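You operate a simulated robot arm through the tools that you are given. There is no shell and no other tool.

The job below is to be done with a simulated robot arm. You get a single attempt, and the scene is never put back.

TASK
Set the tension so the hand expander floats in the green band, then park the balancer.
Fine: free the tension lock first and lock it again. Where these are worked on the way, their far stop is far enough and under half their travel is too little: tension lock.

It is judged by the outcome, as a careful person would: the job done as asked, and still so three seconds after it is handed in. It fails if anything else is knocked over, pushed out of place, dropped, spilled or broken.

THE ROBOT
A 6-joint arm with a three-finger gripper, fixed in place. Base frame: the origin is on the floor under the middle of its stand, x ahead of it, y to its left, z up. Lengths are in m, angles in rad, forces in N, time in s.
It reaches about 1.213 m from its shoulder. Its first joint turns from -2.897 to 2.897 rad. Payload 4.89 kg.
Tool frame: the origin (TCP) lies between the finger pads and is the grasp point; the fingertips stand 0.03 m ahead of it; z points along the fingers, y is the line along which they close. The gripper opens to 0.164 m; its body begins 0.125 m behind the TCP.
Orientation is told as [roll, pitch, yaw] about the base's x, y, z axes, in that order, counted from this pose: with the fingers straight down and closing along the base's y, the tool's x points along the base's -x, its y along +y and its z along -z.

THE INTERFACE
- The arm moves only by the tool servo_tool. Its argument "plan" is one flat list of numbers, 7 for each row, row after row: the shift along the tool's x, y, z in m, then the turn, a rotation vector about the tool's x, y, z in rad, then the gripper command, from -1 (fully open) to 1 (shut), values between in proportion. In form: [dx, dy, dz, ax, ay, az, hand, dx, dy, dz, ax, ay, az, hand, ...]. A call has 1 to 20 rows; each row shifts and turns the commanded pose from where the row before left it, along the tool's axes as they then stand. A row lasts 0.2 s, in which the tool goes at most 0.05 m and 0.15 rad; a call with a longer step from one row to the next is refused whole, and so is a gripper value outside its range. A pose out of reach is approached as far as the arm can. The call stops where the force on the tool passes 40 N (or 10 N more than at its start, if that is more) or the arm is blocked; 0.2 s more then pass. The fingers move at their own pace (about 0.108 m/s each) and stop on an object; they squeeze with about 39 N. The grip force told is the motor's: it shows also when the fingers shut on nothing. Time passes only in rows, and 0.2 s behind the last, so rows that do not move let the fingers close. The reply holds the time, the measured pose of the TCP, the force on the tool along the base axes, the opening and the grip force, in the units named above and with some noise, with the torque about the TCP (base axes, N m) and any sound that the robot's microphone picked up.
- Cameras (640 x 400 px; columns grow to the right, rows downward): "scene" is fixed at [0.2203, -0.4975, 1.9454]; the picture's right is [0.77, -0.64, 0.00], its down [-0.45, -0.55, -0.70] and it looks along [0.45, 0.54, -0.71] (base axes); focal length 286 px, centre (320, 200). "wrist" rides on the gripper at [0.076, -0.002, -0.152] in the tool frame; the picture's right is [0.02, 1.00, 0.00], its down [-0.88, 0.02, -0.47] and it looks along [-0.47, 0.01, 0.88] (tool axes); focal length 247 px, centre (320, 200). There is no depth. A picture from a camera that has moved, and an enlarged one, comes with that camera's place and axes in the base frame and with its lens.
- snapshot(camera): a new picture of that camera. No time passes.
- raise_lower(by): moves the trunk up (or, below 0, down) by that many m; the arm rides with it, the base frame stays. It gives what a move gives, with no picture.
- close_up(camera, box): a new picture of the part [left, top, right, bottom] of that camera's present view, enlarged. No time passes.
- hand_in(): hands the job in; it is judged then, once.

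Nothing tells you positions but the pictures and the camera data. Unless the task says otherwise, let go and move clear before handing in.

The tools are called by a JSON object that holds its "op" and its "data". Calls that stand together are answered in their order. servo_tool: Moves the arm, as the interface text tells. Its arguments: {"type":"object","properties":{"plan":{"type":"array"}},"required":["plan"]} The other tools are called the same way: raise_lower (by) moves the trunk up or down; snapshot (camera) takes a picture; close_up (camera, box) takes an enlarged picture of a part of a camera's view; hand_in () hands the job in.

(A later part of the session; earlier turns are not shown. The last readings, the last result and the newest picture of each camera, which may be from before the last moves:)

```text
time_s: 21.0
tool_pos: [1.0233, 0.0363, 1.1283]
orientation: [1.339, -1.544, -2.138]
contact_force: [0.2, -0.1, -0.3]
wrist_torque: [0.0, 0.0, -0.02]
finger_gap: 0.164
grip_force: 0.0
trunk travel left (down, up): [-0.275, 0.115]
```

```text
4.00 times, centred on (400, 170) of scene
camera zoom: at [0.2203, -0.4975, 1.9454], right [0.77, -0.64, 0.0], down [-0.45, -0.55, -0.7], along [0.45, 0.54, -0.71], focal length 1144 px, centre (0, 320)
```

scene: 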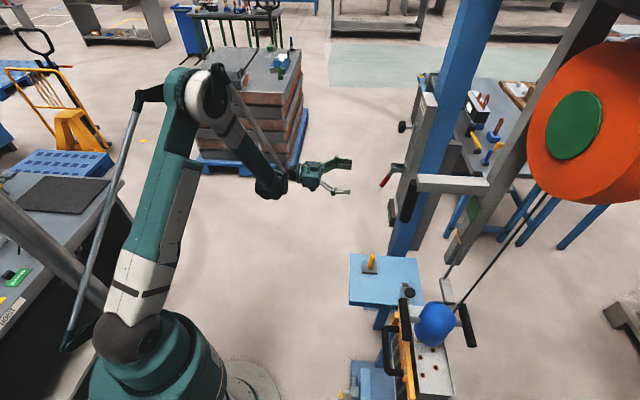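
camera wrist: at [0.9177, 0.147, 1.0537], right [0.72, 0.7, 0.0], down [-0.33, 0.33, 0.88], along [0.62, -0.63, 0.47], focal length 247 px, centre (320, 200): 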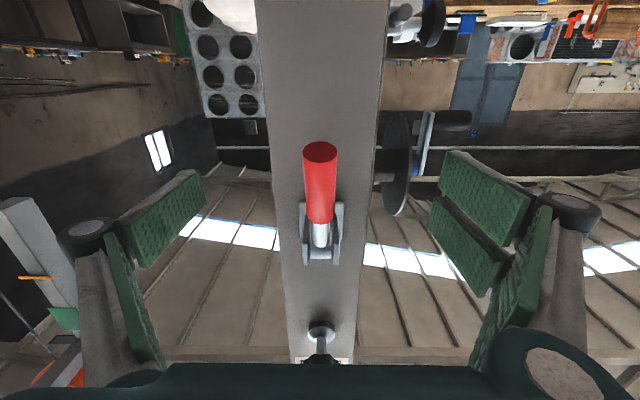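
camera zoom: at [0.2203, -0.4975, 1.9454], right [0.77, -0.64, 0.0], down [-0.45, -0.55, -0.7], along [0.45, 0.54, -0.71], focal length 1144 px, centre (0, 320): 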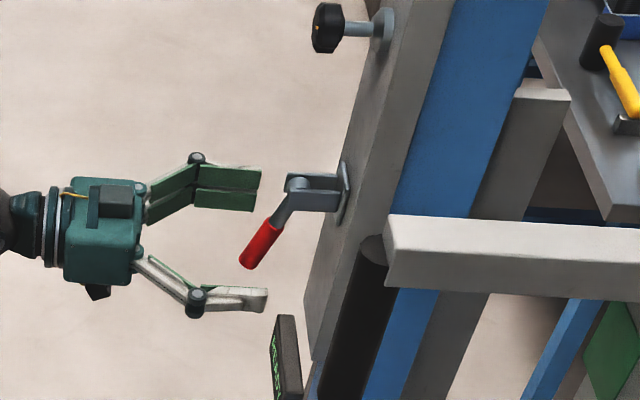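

{"op": "servo_tool", "data": {"plan": [0, 0, 0, 0, 0, 0, 1, 0, 0, 0, 0, 0, 0, 1, 0, 0, 0, 0, 0, 0, 1, 0, 0, 0, 0, 0, 0, 1, 0, 0, 0, 0, 0, 0, 1]}}

{"op": "snapshot", "data": {"camera": "wrist"}}

{"op": "close_up", "data": {"camera": "scene", "box": [320, 120, 480, 220]}}

```text
time_s: 22.2
tool_pos: [1.0225, 0.0388, 1.1287]
orientation: [1.348, -1.544, -2.142]
contact_force: [3.7, -0.5, 1.6]
wrist_torque: [-1.16, 1.33, 0.65]
finger_gap: 0.0212
grip_force: 44.6
trunk travel left (down, up): [-0.275, 0.115]
```

```text
taken
camera wrist: at [0.9175, 0.1478, 1.0539], right [0.71, 0.7, 0.0], down [-0.33, 0.33, 0.88], along [0.62, -0.63, 0.47], focal length 247 px, centre (320, 200)
```

wrist: 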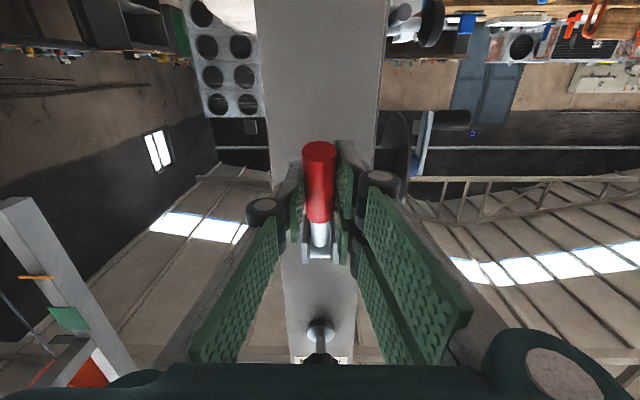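

```text
4.00 times, centred on (400, 170) of scene
camera zoom: at [0.2203, -0.4975, 1.9454], right [0.77, -0.64, 0.0], down [-0.45, -0.55, -0.7], along [0.45, 0.54, -0.71], focal length 1144 px, centre (0, 320)
```

zoom: 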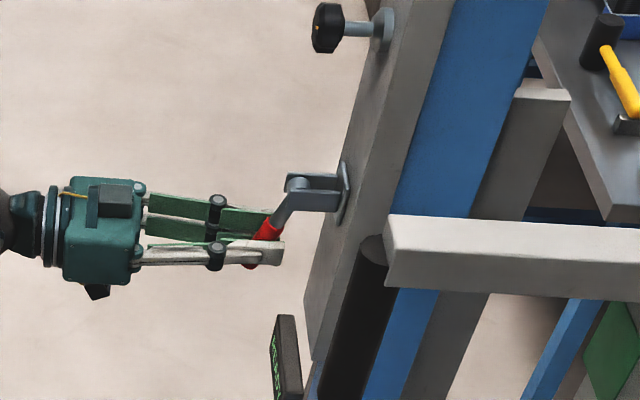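

The fingers hold the red handle (gap 0.021). I'll swing the lever outward and up about its pivot, starting with a few degrees to check that it follows.

{"op": "servo_tool", "data": {"plan": [-0.00391, 0, -0.01105, 0, 0.0698, 0, 1, -0.00467, 0, -0.01075, 0, 0.0698, 0, 1, -0.00541, 0, -0.0104, 0, 0.0698, 0, 1, 0, 0, 0, 0, 0, 0, 1]}}

{"op": "close_up", "data": {"camera": "scene", "box": [320, 120, 480, 220]}}

```text
time_s: 23.2
tool_pos: [1.0004, 0.0633, 1.1453]
orientation: [0.119, -1.352, -0.912]
contact_force: [13.0, -4.1, 5.4]
wrist_torque: [-0.69, 1.24, 1.21]
finger_gap: 0.0218
grip_force: 45.1
trunk travel left (down, up): [-0.275, 0.115]
```

```text
4.00 times, centred on (400, 170) of scene
camera zoom: at [0.2203, -0.4975, 1.9454], right [0.77, -0.64, 0.0], down [-0.45, -0.55, -0.7], along [0.45, 0.54, -0.71], focal length 1144 px, centre (0, 320)
```

zoom: 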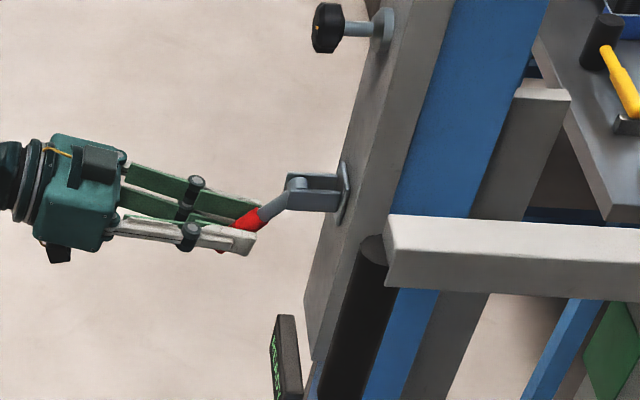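

The lever follows with small forces. I'll continue the swing.

{"op": "servo_tool", "data": {"plan": [-0.00612, 0, -0.00999, 0, 0.0698, 0, 1, -0.00681, 0, -0.00954, 0, 0.0698, 0, 1, -0.00745, 0, -0.00904, 0, 0.0698, 0, 1, -0.00807, 0, -0.0085, 0, 0.0698, 0, 1, 0, 0, 0, 0, 0, 0, 1]}}

{"op": "close_up", "data": {"camera": "scene", "box": [320, 120, 480, 220]}}

```text
time_s: 24.4
tool_pos: [0.98, 0.0806, 1.1838]
orientation: [0.053, -1.076, -0.844]
contact_force: [15.2, -1.9, -4.3]
wrist_torque: [0.4, 0.53, 0.62]
finger_gap: 0.0218
grip_force: 45.5
trunk travel left (down, up): [-0.275, 0.115]
```

```text
4.00 times, centred on (400, 170) of scene
camera zoom: at [0.2203, -0.4975, 1.9454], right [0.77, -0.64, 0.0], down [-0.45, -0.55, -0.7], along [0.45, 0.54, -0.71], focal length 1144 px, centre (0, 320)
```

zoom: 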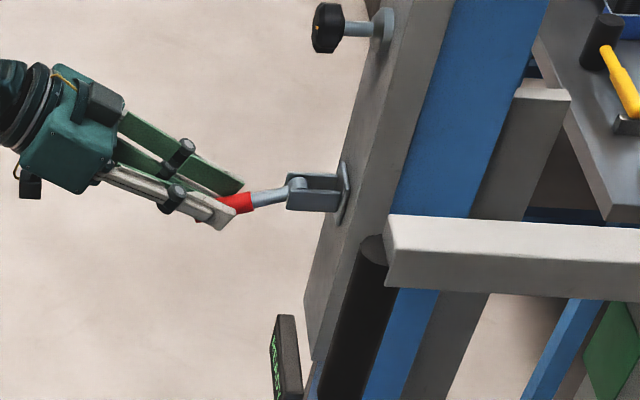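

{"op": "servo_tool", "data": {"plan": [-0.0082, 0, -0.0068, 0, 0.0698, 0, 1, -0.0088, 0, -0.0062, 0, 0.0698, 0, 1, -0.0095, 0, -0.0056, 0, 0.0698, 0, 1, -0.01, 0, -0.0049, 0, 0.0698, 0, 1, 0, 0, 0, 0, 0, 0, 1]}}

{"op": "close_up", "data": {"camera": "scene", "box": [320, 120, 480, 220]}}

```text
time_s: 25.3
tool_pos: [0.9804, 0.0829, 1.2201]
orientation: [0.051, -0.857, -0.829]
contact_force: [-1.2, -0.9, 0.7]
wrist_torque: [0.23, -0.04, 0.23]
finger_gap: 0.0001
grip_force: 45.2
trunk travel left (down, up): [-0.275, 0.115]
stopped in row 4: the force on the tool passed its limit at 82 N (the readings are from after the stop); the commanded pose is now the measured one
```

```text
4.00 times, centred on (400, 170) of scene
camera zoom: at [0.2203, -0.4975, 1.9454], right [0.77, -0.64, 0.0], down [-0.45, -0.55, -0.7], along [0.45, 0.54, -0.71], focal length 1144 px, centre (0, 320)
```

zoom: 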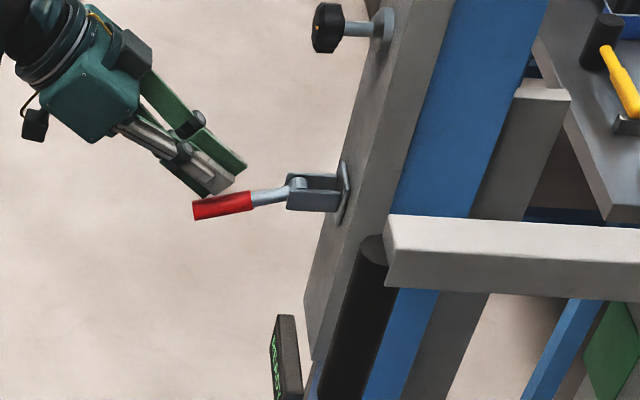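

The fingers slipped off the handle, probably because the lever reached its stop. I'll look at where the lever now stands.

{"op": "snapshot", "data": {"camera": "wrist"}}

{"op": "close_up", "data": {"camera": "scene", "box": [360, 150, 420, 190]}}

{"op": "close_up", "data": {"camera": "scene", "box": [380, 190, 540, 390]}}

```text
taken
camera wrist: at [0.8627, 0.1981, 1.2627], right [0.7, 0.71, 0.02], down [0.14, -0.16, 0.98], along [0.7, -0.68, -0.22], focal length 247 px, centre (320, 200)
```

wrist: 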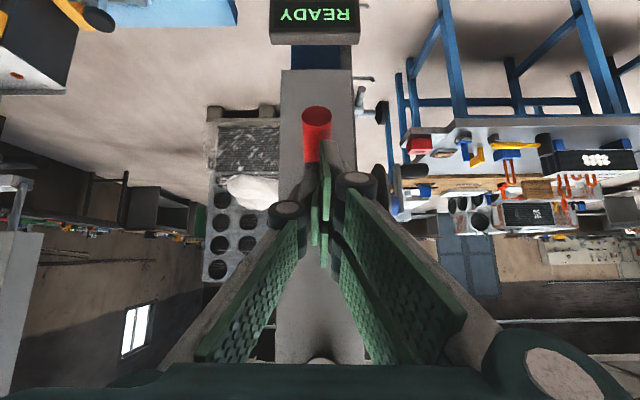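

```text
10.00 times, centred on (390, 170) of scene
camera zoom: at [0.2203, -0.4975, 1.9454], right [0.77, -0.64, 0.0], down [-0.45, -0.55, -0.7], along [0.45, 0.54, -0.71], focal length 2861 px, centre (-380, 500)
```

zoom: 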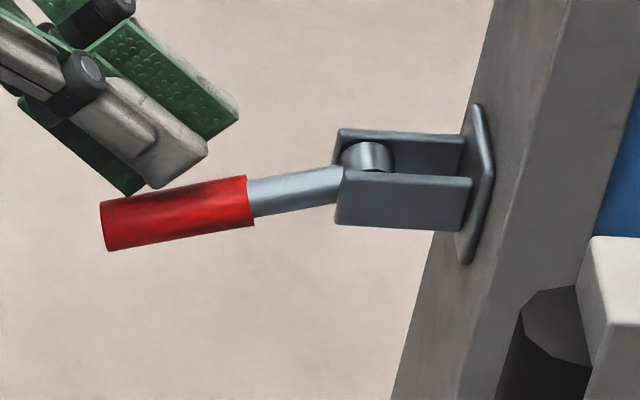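

```text
2.00 times, centred on (460, 290) of scene
camera zoom: at [0.2203, -0.4975, 1.9454], right [0.77, -0.64, 0.0], down [-0.45, -0.55, -0.7], along [0.45, 0.54, -0.71], focal length 572 px, centre (40, 20)
```

zoom: 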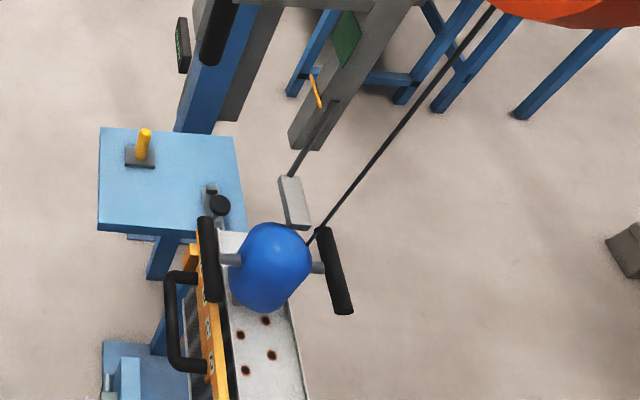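

{"op": "servo_tool", "data": {"plan": [0, 0, -0.045, 0, 0, 0, 1, 0, 0, -0.045, 0, 0, 0, 1, 0, 0, -0.045, 0, 0, 0, 1, 0, 0, 0, 0, -0.143, 0, 1, 0, 0, 0, 0, -0.143, 0, 1, 0, 0, 0, 0, -0.143, 0, 1, 0, 0, 0, 0, -0.143, 0, 1, 0, 0, 0, 0, -0.143, 0, 1, 0.044, 0, 0, 0, 0, 0, 1, 0.044, 0, 0, 0, 0, 0, 1, 0.044, 0, 0, 0, 0, 0, 1, 0.044, 0, 0, 0, 0, 0, 1, 0.044, 0, 0, 0, 0, 0, 1, 0, 0, 0, 0, 0, 0, 1]}}

{"op": "snapshot", "data": {"camera": "wrist"}}

{"op": "close_up", "data": {"camera": "scene", "box": [320, 120, 480, 220]}}

```text
time_s: 28.3
tool_pos: [0.9146, 0.1609, 1.0852]
orientation: [1.621, -1.54, -2.41]
contact_force: [0.9, 0.0, -1.0]
wrist_torque: [-0.07, -0.05, -0.09]
finger_gap: 0.0002
grip_force: 45.2
trunk travel left (down, up): [-0.275, 0.115]
```

```text
taken
camera wrist: at [0.8085, 0.2709, 1.0093], right [0.71, 0.7, 0.01], down [-0.34, 0.33, 0.88], along [0.62, -0.63, 0.47], focal length 247 px, centre (320, 200)
```

wrist: 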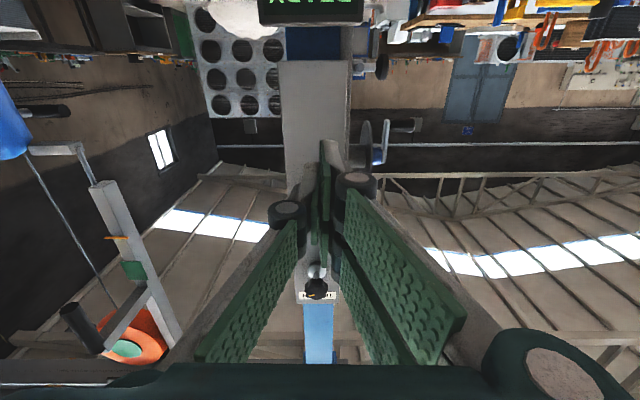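

```text
4.00 times, centred on (400, 170) of scene
camera zoom: at [0.2203, -0.4975, 1.9454], right [0.77, -0.64, 0.0], down [-0.45, -0.55, -0.7], along [0.45, 0.54, -0.71], focal length 1144 px, centre (0, 320)
```

zoom: 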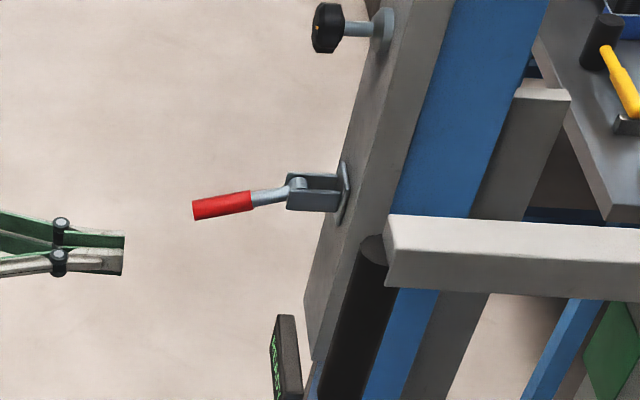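

{"op": "servo_tool", "data": {"plan": [0, -0.002, 0.038, 0, 0, 0, 1, 0, -0.002, 0.038, 0, 0, 0, 1, 0, -0.002, 0.036, 0, 0, 0, 1, -0.02, 0, 0, 0, 0, 0, 1, -0.01, 0, 0, 0, 0, 0, 1, 0, 0, 0, 0, 0, 0, 1]}}

{"op": "close_up", "data": {"camera": "scene", "box": [360, 150, 420, 190]}}

```text
time_s: 29.7
tool_pos: [0.9866, 0.0747, 1.1174]
orientation: [1.626, -1.538, -2.415]
contact_force: [0.2, -0.6, 0.1]
wrist_torque: [0.02, 0.03, 0.07]
finger_gap: 0.0
grip_force: 45.1
trunk travel left (down, up): [-0.275, 0.115]
```

```text
10.00 times, centred on (390, 170) of scene
camera zoom: at [0.2203, -0.4975, 1.9454], right [0.77, -0.64, 0.0], down [-0.45, -0.55, -0.7], along [0.45, 0.54, -0.71], focal length 2861 px, centre (-380, 500)
```

zoom: 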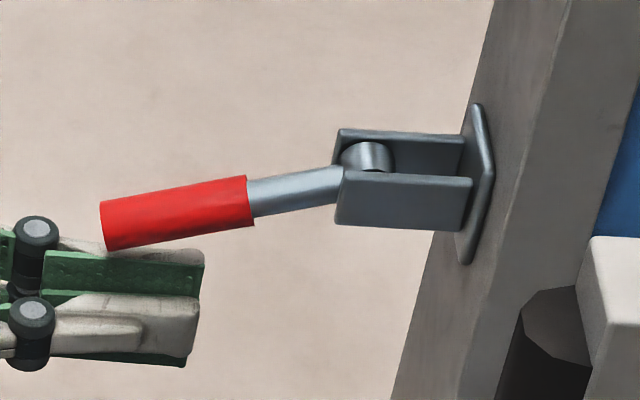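

{"op": "servo_tool", "data": {"plan": [-0.007, 0, 0, 0, 0, 0, 1, -0.007, 0, 0, 0, 0, 0, 1, -0.007, 0, 0, 0, 0, 0, 1, -0.007, 0, 0, 0, 0, 0, 1, -0.007, 0, 0, 0, 0, 0, 1]}}

{"op": "close_up", "data": {"camera": "scene", "box": [360, 150, 420, 190]}}

```text
time_s: 30.5
tool_pos: [0.9855, 0.0737, 1.132]
orientation: [1.44, -1.537, -2.23]
contact_force: [4.8, 0.8, -27.1]
wrist_torque: [-0.42, -0.27, -0.05]
finger_gap: 0.0
grip_force: 44.9
trunk travel left (down, up): [-0.275, 0.115]
stopped in row 4: the force on the tool passed its limit at 50 N (the readings are from after the stop); the commanded pose is now the measured one
```

```text
10.00 times, centred on (390, 170) of scene
camera zoom: at [0.2203, -0.4975, 1.9454], right [0.77, -0.64, 0.0], down [-0.45, -0.55, -0.7], along [0.45, 0.54, -0.71], focal length 2861 px, centre (-380, 500)
```

zoom: 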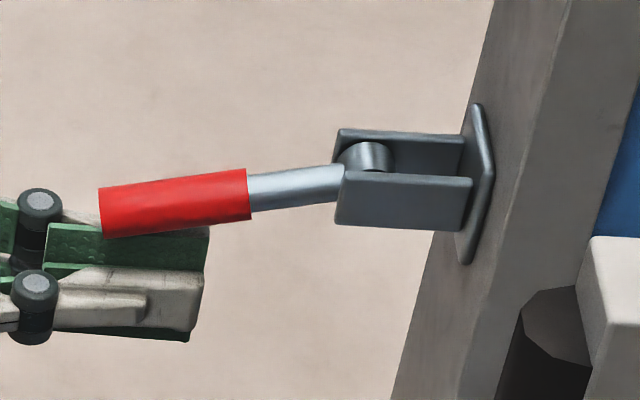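

The lever moved only slightly more and then met a hard stop at 50 N, so the tension lock is at its far stop (freed). I'll back off and go up in front of the TENSION knob.

{"op": "servo_tool", "data": {"plan": [0.03, 0, 0, 0, 0, 0, 1, 0, 0, -0.04, 0, 0, 0, 1, 0, 0, -0.04, 0, 0, 0, 1, 0, 0, -0.045, 0, 0, 0, 1, -0.045, 0, 0, 0, 0, 0, -1, -0.045, 0, 0, 0, 0, 0, -1, -0.045, 0, 0, 0, 0, 0, -1, -0.045, 0, 0, 0, 0, 0, -1, -0.045, 0, 0, 0, 0, 0, -1, -0.045, 0, 0, 0, 0, 0, -1, 0, 0, 0, 0, 0, 0, -1]}}

{"op": "snapshot", "data": {"camera": "wrist"}}

{"op": "close_up", "data": {"camera": "scene", "box": [360, 90, 460, 190]}}

```text
time_s: 32.9
tool_pos: [0.8907, 0.1562, 1.3763]
orientation: [1.519, -1.535, -2.309]
contact_force: [-0.2, -0.1, 0.2]
wrist_torque: [0.06, 0.08, 0.15]
finger_gap: 0.164
grip_force: 0.0
trunk travel left (down, up): [-0.275, 0.115]
```

```text
taken
camera wrist: at [0.785, 0.2654, 1.3017], right [0.71, 0.7, 0.01], down [-0.34, 0.33, 0.88], along [0.62, -0.63, 0.47], focal length 247 px, centre (320, 200)
```

wrist: 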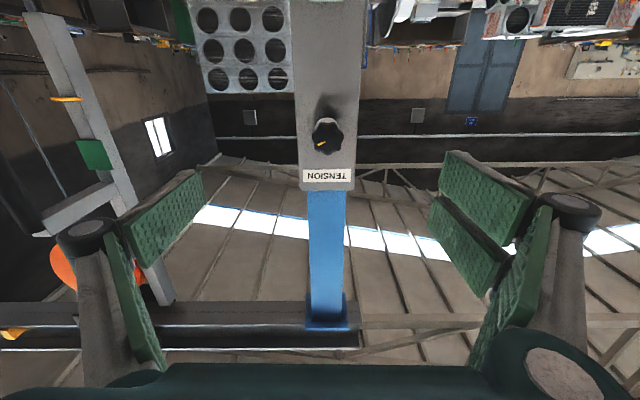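

```text
4.00 times, centred on (410, 140) of scene
camera zoom: at [0.2203, -0.4975, 1.9454], right [0.77, -0.64, 0.0], down [-0.45, -0.55, -0.7], along [0.45, 0.54, -0.71], focal length 1144 px, centre (-40, 440)
```

zoom: 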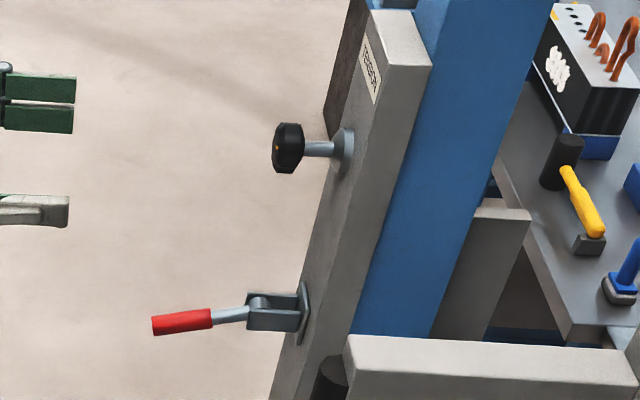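

{"op": "servo_tool", "data": {"plan": [-0.011, 0.009, 0.02, 0, 0, 0, -1, 0, 0, 0.04, 0, 0, 0, -1, 0, 0, 0.04, 0, 0, 0, -1, 0, 0, 0.04, 0, 0, 0, -1, 0, 0, 0.03, 0, 0, 0, -1, 0, 0, 0, 0, 0, 0, -1]}}

{"op": "snapshot", "data": {"camera": "wrist"}}

{"op": "close_up", "data": {"camera": "scene", "box": [340, 80, 460, 160]}}

```text
time_s: 34.3
tool_pos: [1.0179, 0.0426, 1.3863]
orientation: [1.502, -1.538, -2.289]
contact_force: [-0.2, 0.1, 0.4]
wrist_torque: [-0.02, -0.03, -0.04]
finger_gap: 0.1641
grip_force: 0.1
trunk travel left (down, up): [-0.275, 0.115]
```

```text
taken
camera wrist: at [0.9133, 0.1516, 1.3112], right [0.71, 0.7, 0.01], down [-0.34, 0.33, 0.88], along [0.62, -0.63, 0.47], focal length 247 px, centre (320, 200)
```

wrist: 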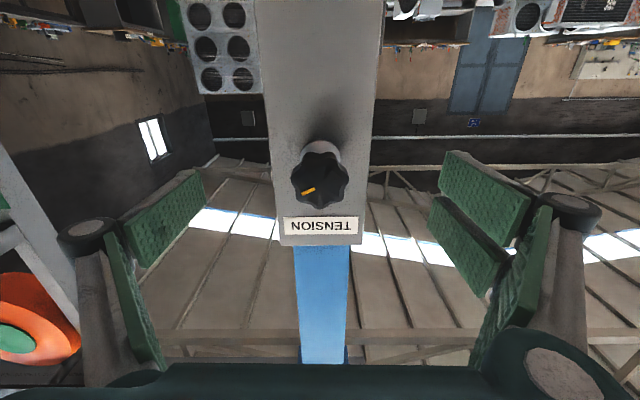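

```text
5.00 times, centred on (400, 120) of scene
camera zoom: at [0.2203, -0.4975, 1.9454], right [0.77, -0.64, 0.0], down [-0.45, -0.55, -0.7], along [0.45, 0.54, -0.71], focal length 1430 px, centre (-80, 600)
```

zoom: 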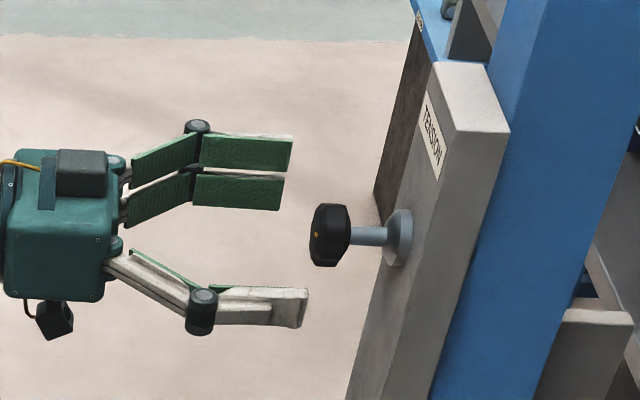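

{"op": "servo_tool", "data": {"plan": [0.003, 0, 0.025, 0, 0, 0, -1, 0, 0, 0, 0, 0, 0, 1, 0, 0, 0, 0, 0, 0, 1, 0, 0, 0, 0, 0, 0, 1, 0, 0, 0, 0, 0, 0, 1, 0, 0, 0, 0, 0, 0, 1]}}

{"op": "snapshot", "data": {"camera": "wrist"}}

{"op": "close_up", "data": {"camera": "scene", "box": [340, 80, 460, 160]}}

{"op": "close_up", "data": {"camera": "scene", "box": [400, 180, 500, 300]}}

```text
time_s: 35.7
tool_pos: [1.0359, 0.0251, 1.3831]
orientation: [1.506, -1.536, -2.297]
contact_force: [0.0, -2.1, -0.4]
wrist_torque: [-0.08, -0.04, 0.04]
finger_gap: 0.0461
grip_force: 45.2
trunk travel left (down, up): [-0.275, 0.115]
```

```text
taken
camera wrist: at [0.9303, 0.1344, 1.308], right [0.71, 0.7, 0.01], down [-0.34, 0.33, 0.88], along [0.62, -0.63, 0.47], focal length 247 px, centre (320, 200)
```

wrist: 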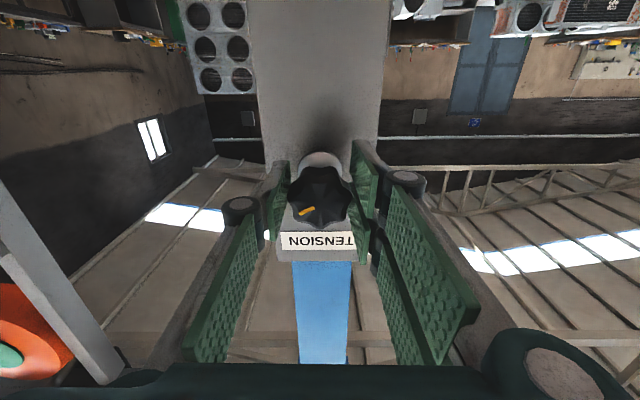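

```text
5.00 times, centred on (400, 120) of scene
camera zoom: at [0.2203, -0.4975, 1.9454], right [0.77, -0.64, 0.0], down [-0.45, -0.55, -0.7], along [0.45, 0.54, -0.71], focal length 1430 px, centre (-80, 600)
```

zoom: 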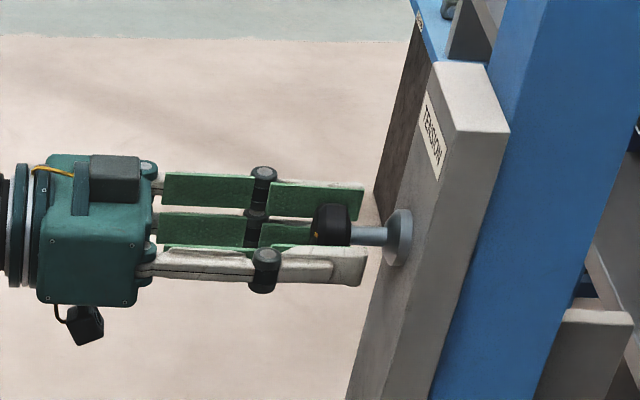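

```text
3.33 times, centred on (450, 240) of scene
camera zoom: at [0.2203, -0.4975, 1.9454], right [0.77, -0.64, 0.0], down [-0.45, -0.55, -0.7], along [0.45, 0.54, -0.71], focal length 954 px, centre (-113, 67)
```

zoom: 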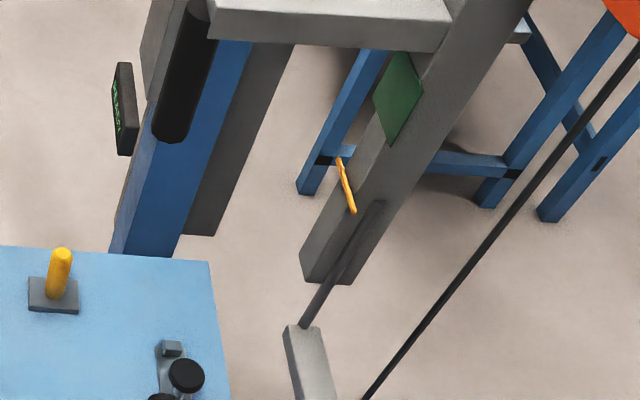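

The knob is held squarely. I'll turn it a little clockwise (+0.36 rad) and see which way the pointer moves.

{"op": "servo_tool", "data": {"plan": [0, 0, 0, 0, 0, 0.12, 1, 0, 0, 0, 0, 0, 0.12, 1, 0, 0, 0, 0, 0, 0.12, 1, 0, 0, 0, 0, 0, 0, 1]}}

{"op": "snapshot", "data": {"camera": "wrist"}}

{"op": "close_up", "data": {"camera": "scene", "box": [400, 180, 500, 300]}}

{"op": "snapshot", "data": {"camera": "scene"}}

```text
time_s: 36.6
tool_pos: [1.0377, 0.0266, 1.3842]
orientation: [1.569, -1.179, -2.357]
contact_force: [8.6, 0.5, 1.4]
wrist_torque: [0.15, 0.25, 0.3]
finger_gap: 0.0458
grip_force: 45.1
trunk travel left (down, up): [-0.275, 0.115]
stopped in row 4: the force on the tool passed its limit at 42 N (the readings are from after the stop); the commanded pose is now the measured one
```

```text
taken
camera wrist: at [0.9506, 0.1546, 1.3135], right [0.66, 0.66, 0.36], down [-0.56, 0.11, 0.82], along [0.5, -0.75, 0.44], focal length 247 px, centre (320, 200)
```

wrist: 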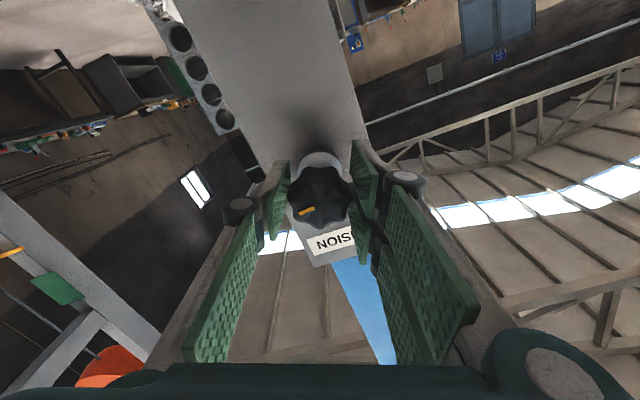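

```text
3.33 times, centred on (450, 240) of scene
camera zoom: at [0.2203, -0.4975, 1.9454], right [0.77, -0.64, 0.0], down [-0.45, -0.55, -0.7], along [0.45, 0.54, -0.71], focal length 954 px, centre (-113, 67)
```

zoom: 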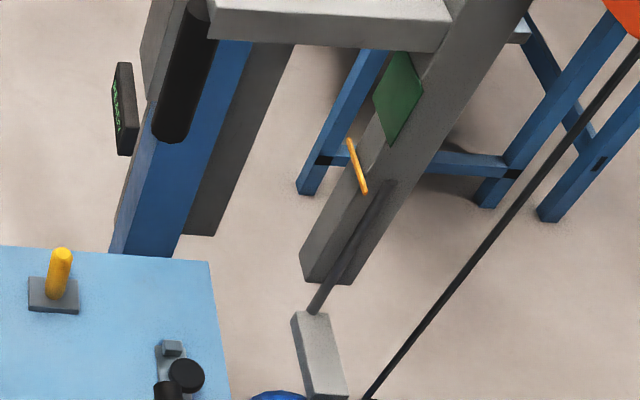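

```text
taken
```

scene: 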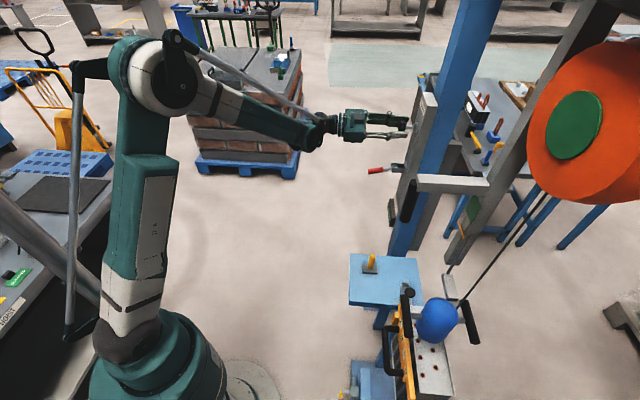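

Clockwise raises the expander: the pointer rose roughly 25 mm and needs about 90 mm more to reach the middle of the green. I'll continue in small steps.

{"op": "servo_tool", "data": {"plan": [0, 0, 0, 0, 0, 0.1, 1, 0, 0, 0, 0, 0, 0.1, 1, 0, 0, 0, 0, 0, 0.1, 1, 0, 0, 0, 0, 0, 0.1, 1, 0, 0, 0, 0, 0, 0, 1]}}

{"op": "close_up", "data": {"camera": "scene", "box": [400, 180, 500, 300]}}

{"op": "close_up", "data": {"camera": "wrist", "box": [0, 100, 400, 400]}}

```text
time_s: 37.5
tool_pos: [1.0384, 0.0289, 1.3852]
orientation: [1.573, -0.883, -2.355]
contact_force: [7.6, 2.8, 3.7]
wrist_torque: [0.13, 0.2, 0.35]
finger_gap: 0.046
grip_force: 44.4
trunk travel left (down, up): [-0.275, 0.115]
stopped in row 4: the force on the tool passed its limit at 43 N (the readings are from after the stop); the commanded pose is now the measured one
```

```text
3.33 times, centred on (450, 240) of scene
camera zoom: at [0.2203, -0.4975, 1.9454], right [0.77, -0.64, 0.0], down [-0.45, -0.55, -0.7], along [0.45, 0.54, -0.71], focal length 954 px, centre (-113, 67)
```

zoom: 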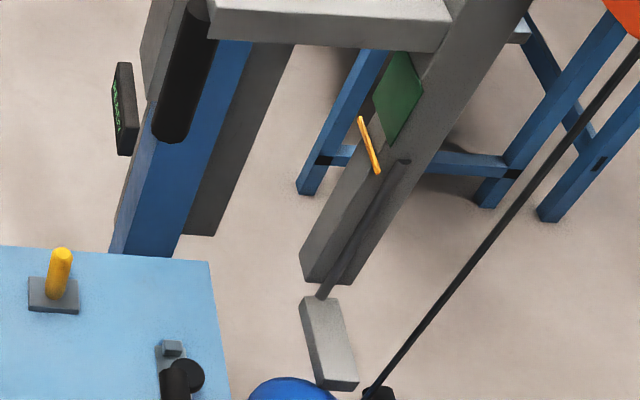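

```text
1.33 times, centred on (200, 250) of wrist
camera zoom: at [0.9654, 0.1693, 1.3254], right [0.55, 0.56, 0.62], down [-0.72, -0.05, 0.69], along [0.42, -0.83, 0.37], focal length 329 px, centre (480, 133)
```

zoom: 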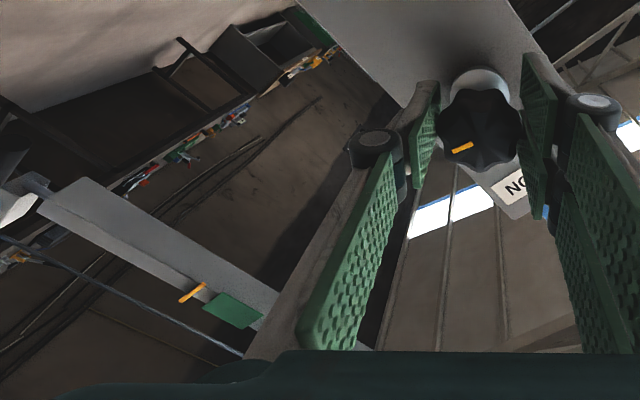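

{"op": "servo_tool", "data": {"plan": [0, 0, 0, 0, 0, 0.09, 1, 0, 0, 0, 0, 0, 0.09, 1, 0, 0, 0, 0, 0, 0.09, 1, 0, 0, 0, 0, 0, 0, 1]}}

{"op": "close_up", "data": {"camera": "scene", "box": [400, 180, 500, 300]}}

{"op": "close_up", "data": {"camera": "wrist", "box": [0, 100, 400, 400]}}

```text
time_s: 38.5
tool_pos: [1.0371, 0.0262, 1.3877]
orientation: [1.576, -0.614, -2.359]
contact_force: [3.1, 2.0, 10.9]
wrist_torque: [-0.17, -0.01, 0.05]
finger_gap: 0.0452
grip_force: 44.8
trunk travel left (down, up): [-0.275, 0.115]
stopped in row 4: the force on the tool passed its limit at 44 N (the readings are from after the stop); the commanded pose is now the measured one
```

```text
3.33 times, centred on (450, 240) of scene
camera zoom: at [0.2203, -0.4975, 1.9454], right [0.77, -0.64, 0.0], down [-0.45, -0.55, -0.7], along [0.45, 0.54, -0.71], focal length 954 px, centre (-113, 67)
```

zoom: 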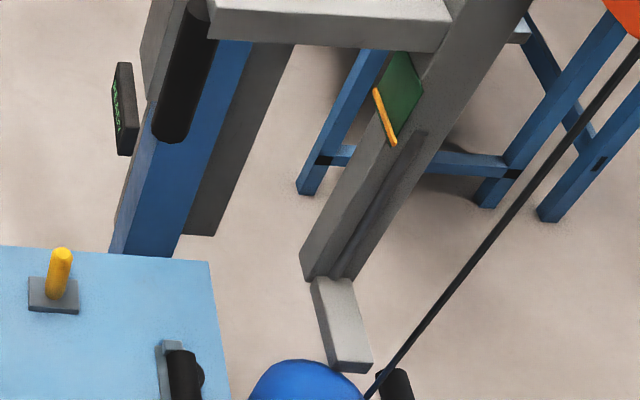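

```text
1.33 times, centred on (200, 250) of wrist
camera zoom: at [0.9751, 0.1789, 1.3423], right [0.42, 0.42, 0.81], down [-0.84, -0.17, 0.52], along [0.35, -0.89, 0.28], focal length 329 px, centre (480, 133)
```

zoom: 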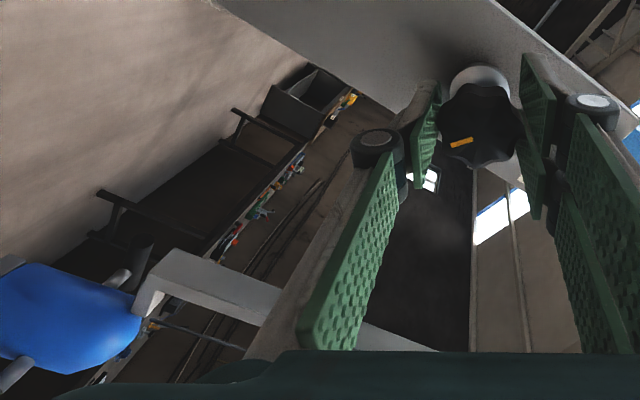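

The pointer now sits at the lower edge of the green patch. I'll turn about 0.2 rad more and re-check.

{"op": "servo_tool", "data": {"plan": [0, 0, 0, 0, 0, 0.07, 1, 0, 0, 0, 0, 0, 0.07, 1, 0, 0, 0, 0, 0, 0.06, 1]}}

{"op": "close_up", "data": {"camera": "scene", "box": [400, 180, 500, 300]}}

{"op": "snapshot", "data": {"camera": "wrist"}}

```text
time_s: 39.5
tool_pos: [1.0384, 0.0279, 1.3884]
orientation: [1.577, -0.413, -2.355]
contact_force: [1.2, 0.6, 9.7]
wrist_torque: [-0.22, -0.1, 0.1]
finger_gap: 0.0443
grip_force: 45.0
trunk travel left (down, up): [-0.275, 0.115]
stopped in row 3: the force on the tool passed its limit at 41 N (the readings are from after the stop); the commanded pose is now the measured one
```

```text
3.33 times, centred on (450, 240) of scene
camera zoom: at [0.2203, -0.4975, 1.9454], right [0.77, -0.64, 0.0], down [-0.45, -0.55, -0.7], along [0.45, 0.54, -0.71], focal length 954 px, centre (-113, 67)
```

zoom: 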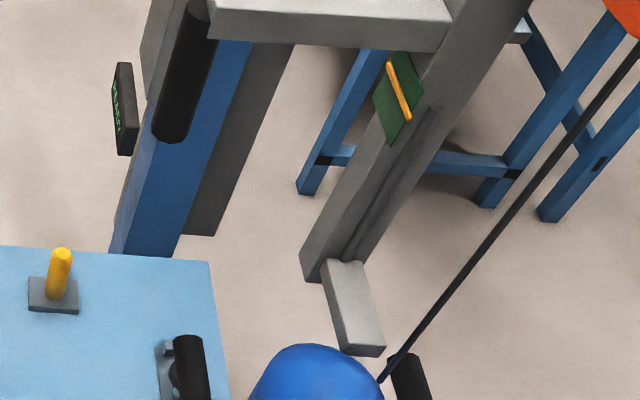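

```text
taken
camera wrist: at [0.9804, 0.1844, 1.3564], right [0.29, 0.3, 0.91], down [-0.9, -0.23, 0.37], along [0.32, -0.93, 0.2], focal length 247 px, centre (320, 200)
```

wrist: 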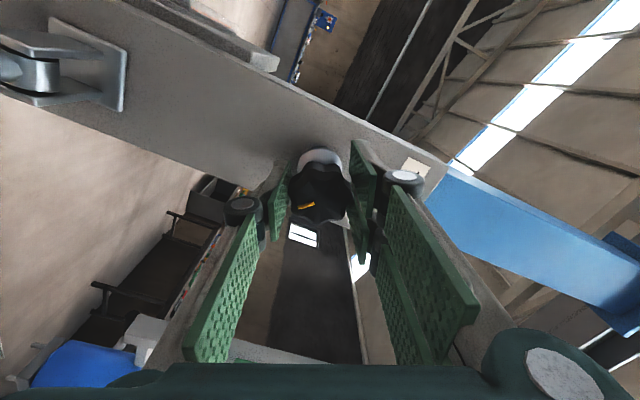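

{"op": "servo_tool", "data": {"plan": [0, 0, 0, 0, 0, 0, 0, 0, 0, 0, 0, 0, 0, -1, 0, 0, 0, 0, 0, 0, -1, 0, 0, 0, 0, 0, 0, -1, 0, 0, -0.04, 0, 0, 0, -1, 0, 0, -0.04, 0, 0, 0, -1, 0, 0, -0.04, 0, 0, 0, -1, 0, 0, -0.04, 0, 0, 0, -1, 0, 0, 0, 0, 0, 0, -1]}}

{"op": "close_up", "data": {"camera": "scene", "box": [430, 180, 500, 240]}}

{"op": "snapshot", "data": {"camera": "wrist"}}

```text
time_s: 41.5
tool_pos: [0.9229, 0.1411, 1.3872]
orientation: [1.576, -0.411, -2.356]
contact_force: [-0.6, 0.4, 1.0]
wrist_torque: [0.0, 0.02, 0.0]
finger_gap: 0.1639
grip_force: 0.0
trunk travel left (down, up): [-0.275, 0.115]
```

```text
6.67 times, centred on (465, 210) of scene
camera zoom: at [0.2203, -0.4975, 1.9454], right [0.77, -0.64, 0.0], down [-0.45, -0.55, -0.7], along [0.45, 0.54, -0.71], focal length 1907 px, centre (-647, 133)
```

zoom: 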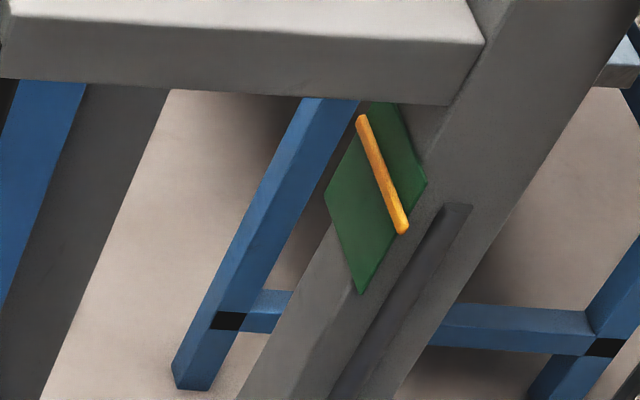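

```text
taken
camera wrist: at [0.866, 0.2973, 1.3549], right [0.29, 0.3, 0.91], down [-0.9, -0.23, 0.37], along [0.32, -0.93, 0.2], focal length 247 px, centre (320, 200)
```

wrist: 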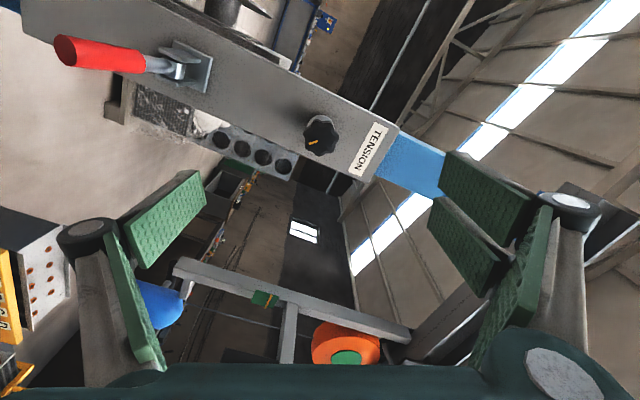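

{"op": "close_up", "data": {"camera": "wrist", "box": [220, 260, 320, 340]}}

{"op": "close_up", "data": {"camera": "scene", "box": [320, 240, 576, 400]}}

```text
5.00 times, centred on (270, 300) of wrist
camera zoom: at [0.866, 0.2973, 1.3549], right [0.29, 0.3, 0.91], down [-0.9, -0.23, 0.37], along [0.32, -0.93, 0.2], focal length 1235 px, centre (570, -300)
```

zoom: 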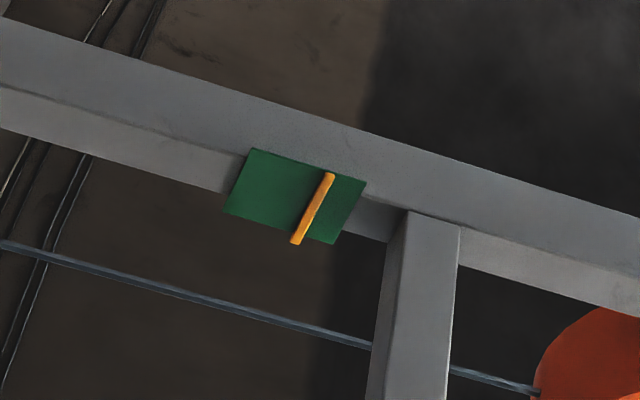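

```text
2.50 times, centred on (448, 320) of scene
camera zoom: at [0.2203, -0.4975, 1.9454], right [0.77, -0.64, 0.0], down [-0.45, -0.55, -0.7], along [0.45, 0.54, -0.71], focal length 715 px, centre (0, -100)
```

zoom: 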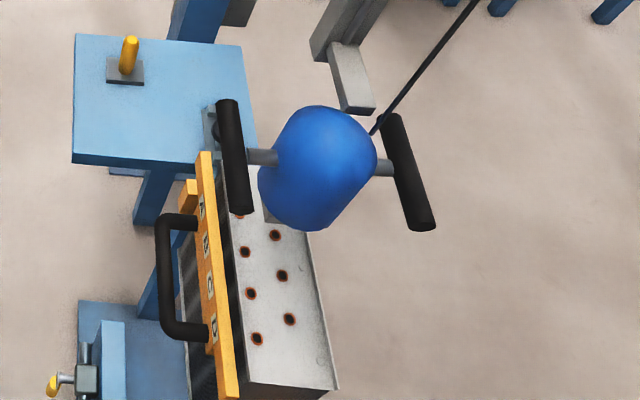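

{"op": "servo_tool", "data": {"plan": [0, 0, 0, 0, 0, 0, -1, 0, 0, 0, 0, 0, 0, -1, 0, 0, 0, 0, 0, 0, -1, 0, 0, 0, 0, 0, 0, -1, 0, 0, 0, 0, 0, 0, -1, 0, 0, 0, 0, 0, 0, -1]}}

{"op": "close_up", "data": {"camera": "wrist", "box": [220, 260, 320, 340]}}

{"op": "close_up", "data": {"camera": "wrist", "box": [270, 90, 370, 170]}}

{"op": "close_up", "data": {"camera": "scene", "box": [430, 180, 500, 240]}}

```text
time_s: 42.9
tool_pos: [0.925, 0.1408, 1.3877]
orientation: [1.574, -0.413, -2.355]
contact_force: [-0.4, 0.2, 0.1]
wrist_torque: [0.0, 0.01, -0.02]
finger_gap: 0.1637
grip_force: 0.1
trunk travel left (down, up): [-0.275, 0.115]
```

```text
5.00 times, centred on (270, 300) of wrist
camera zoom: at [0.8667, 0.2966, 1.3548], right [0.29, 0.3, 0.91], down [-0.9, -0.23, 0.37], along [0.32, -0.93, 0.2], focal length 1235 px, centre (570, -300)
```

zoom: 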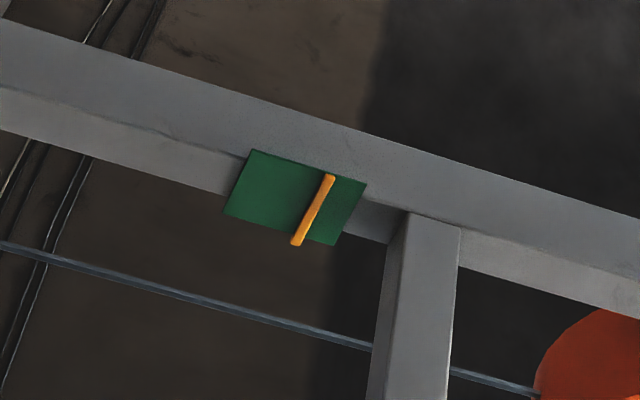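

```text
5.00 times, centred on (320, 130) of wrist
camera zoom: at [0.8667, 0.2966, 1.3548], right [0.29, 0.3, 0.91], down [-0.9, -0.23, 0.37], along [0.32, -0.93, 0.2], focal length 1235 px, centre (320, 550)
```

zoom: 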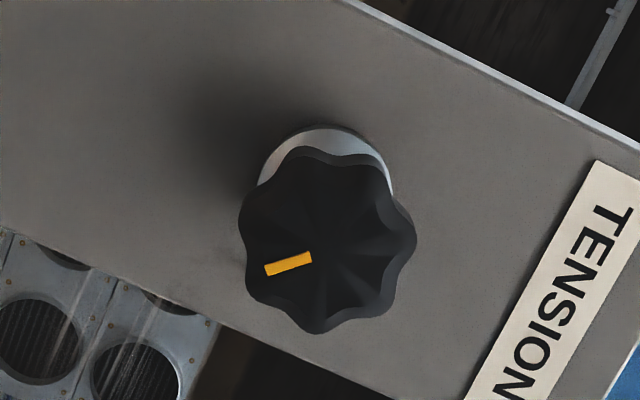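

```text
6.67 times, centred on (465, 210) of scene
camera zoom: at [0.2203, -0.4975, 1.9454], right [0.77, -0.64, 0.0], down [-0.45, -0.55, -0.7], along [0.45, 0.54, -0.71], focal length 1907 px, centre (-647, 133)
```

zoom: 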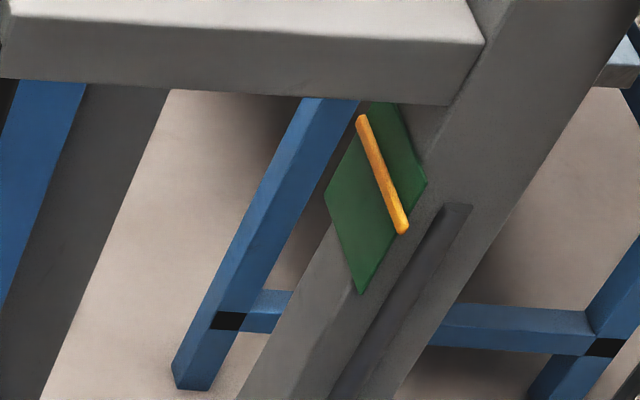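

The pointer has settled well inside the green patch. Next I'll re-lock by rolling the wrist back level, closing the fingers and pressing the red lever down from above.

{"op": "servo_tool", "data": {"plan": [0, 0, 0, 0, 0, -0.1426, 1, 0, 0, 0, 0, 0, -0.1426, 1, 0, 0, 0, 0, 0, -0.1426, 1, 0, 0, 0, 0, 0, -0.1426, 1, 0, 0, 0, 0, 0, -0.1426, 1, 0, 0, 0, 0, 0, -0.1426, 1, 0, 0, 0, 0, 0, -0.1426, 1, 0, 0, 0, 0, 0, -0.1426, 1, 0.045, 0, 0, 0, 0, 0, 1, 0.045, 0, 0, 0, 0, 0, 1, 0.045, 0, 0, 0, 0, 0, 1, 0, 0, 0, 0, 0, 0, 1]}}

{"op": "close_up", "data": {"camera": "scene", "box": [340, 100, 440, 200]}}

{"op": "snapshot", "data": {"camera": "wrist"}}

```text
time_s: 45.5
tool_pos: [0.9272, 0.1418, 1.2513]
orientation: [1.771, -1.555, -2.554]
contact_force: [1.1, -0.3, -1.0]
wrist_torque: [-0.05, -0.06, -0.12]
finger_gap: 0.0
grip_force: 39.2
trunk travel left (down, up): [-0.275, 0.115]
```

```text
4.00 times, centred on (390, 150) of scene
camera zoom: at [0.2203, -0.4975, 1.9454], right [0.77, -0.64, 0.0], down [-0.45, -0.55, -0.7], along [0.45, 0.54, -0.71], focal length 1144 px, centre (40, 400)
```

zoom: 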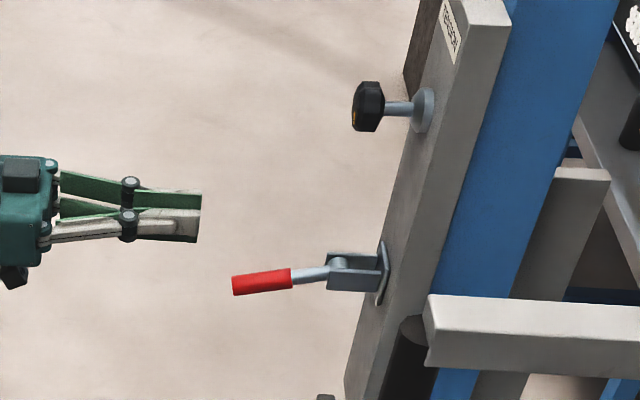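

```text
taken
camera wrist: at [0.8207, 0.249, 1.1744], right [0.71, 0.71, 0.0], down [-0.33, 0.34, 0.88], along [0.62, -0.62, 0.48], focal length 247 px, centre (320, 200)
```

wrist: 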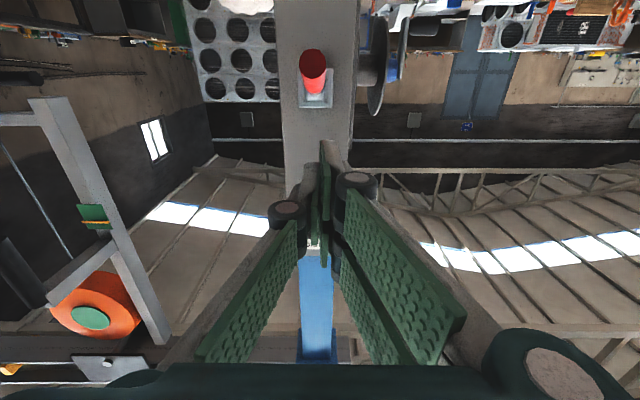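

{"op": "servo_tool", "data": {"plan": [0, -0.004, 0.04, 0, 0, 0, 1, 0, 0, 0.04, 0, 0, 0, 1, 0.015, 0, 0, 0, 0, 0, 1, 0.015, 0, 0, 0, 0, 0, 1, 0.015, 0, 0, 0, 0, 0, 1, 0.015, 0, 0, 0, 0, 0, 1, 0, 0, 0, 0, 0, 0, 1]}}

{"op": "close_up", "data": {"camera": "scene", "box": [340, 100, 440, 200]}}

```text
time_s: 47.1
tool_pos: [0.981, 0.0838, 1.1914]
orientation: [1.773, -1.553, -2.557]
contact_force: [-0.1, 0.5, 0.3]
wrist_torque: [-0.03, -0.02, 0.02]
finger_gap: 0.0001
grip_force: 39.0
trunk travel left (down, up): [-0.275, 0.115]
```

```text
4.00 times, centred on (390, 150) of scene
camera zoom: at [0.2203, -0.4975, 1.9454], right [0.77, -0.64, 0.0], down [-0.45, -0.55, -0.7], along [0.45, 0.54, -0.71], focal length 1144 px, centre (40, 400)
```

zoom: 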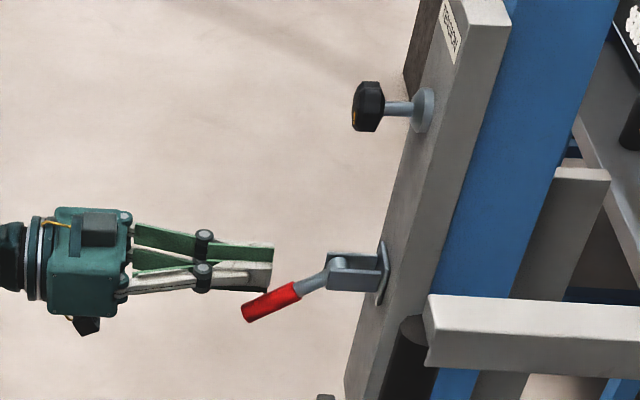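

The lever is coming down easily. I'll continue down and then press it inward to its locked stop.

{"op": "servo_tool", "data": {"plan": [0.015, 0, 0, 0, 0, 0, 1, 0.015, 0, 0, 0, 0, 0, 1, 0.015, 0, 0, 0, 0, 0, 1, 0.015, 0, 0, 0, 0, 0, 1, 0.012, 0, 0, 0, 0, 0, 1, 0, 0, 0, 0, 0, 0, 1]}}

{"op": "close_up", "data": {"camera": "scene", "box": [340, 100, 440, 200]}}

```text
time_s: 48.5
tool_pos: [0.9845, 0.0854, 1.1201]
orientation: [1.772, -1.552, -2.557]
contact_force: [0.6, -0.1, -0.8]
wrist_torque: [-0.04, -0.02, -0.04]
finger_gap: 0.0001
grip_force: 39.1
trunk travel left (down, up): [-0.275, 0.115]
```

```text
4.00 times, centred on (390, 150) of scene
camera zoom: at [0.2203, -0.4975, 1.9454], right [0.77, -0.64, 0.0], down [-0.45, -0.55, -0.7], along [0.45, 0.54, -0.71], focal length 1144 px, centre (40, 400)
```

zoom: 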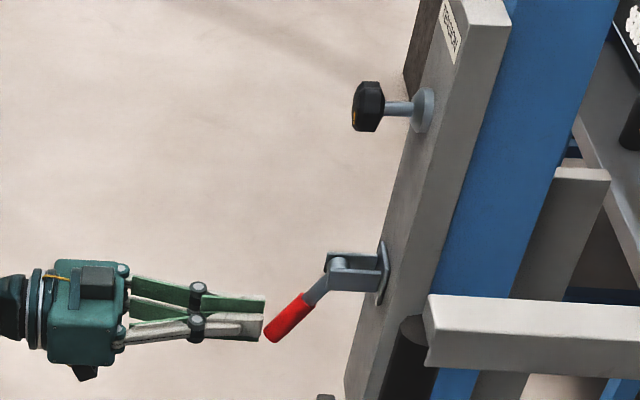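

{"op": "servo_tool", "data": {"plan": [0, 0, 0.008, 0, 0, 0, 1, 0, 0, 0.008, 0, 0, 0, 1, 0, 0, 0.008, 0, 0, 0, 1, 0, 0, 0.007, 0, 0, 0, 1, 0, 0, 0.006, 0, 0, 0, 1, 0, 0, 0.005, 0, 0, 0, 1]}}

{"op": "close_up", "data": {"camera": "scene", "box": [340, 100, 440, 200]}}

```text
time_s: 49.5
tool_pos: [1.0013, 0.0691, 1.1217]
orientation: [1.825, -1.551, -2.605]
contact_force: [-16.8, 16.6, 5.2]
wrist_torque: [0.11, 0.11, -0.15]
finger_gap: 0.0058
grip_force: 44.8
trunk travel left (down, up): [-0.275, 0.115]
stopped in row 5: the force on the tool passed its limit at 50 N (the readings are from after the stop); the commanded pose is now the measured one
```

```text
4.00 times, centred on (390, 150) of scene
camera zoom: at [0.2203, -0.4975, 1.9454], right [0.77, -0.64, 0.0], down [-0.45, -0.55, -0.7], along [0.45, 0.54, -0.71], focal length 1144 px, centre (40, 400)
```

zoom: 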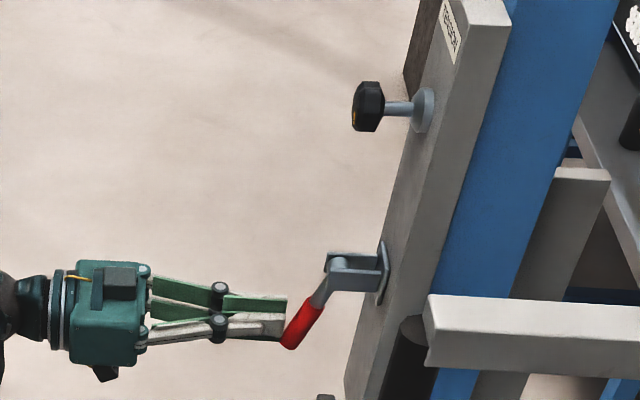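

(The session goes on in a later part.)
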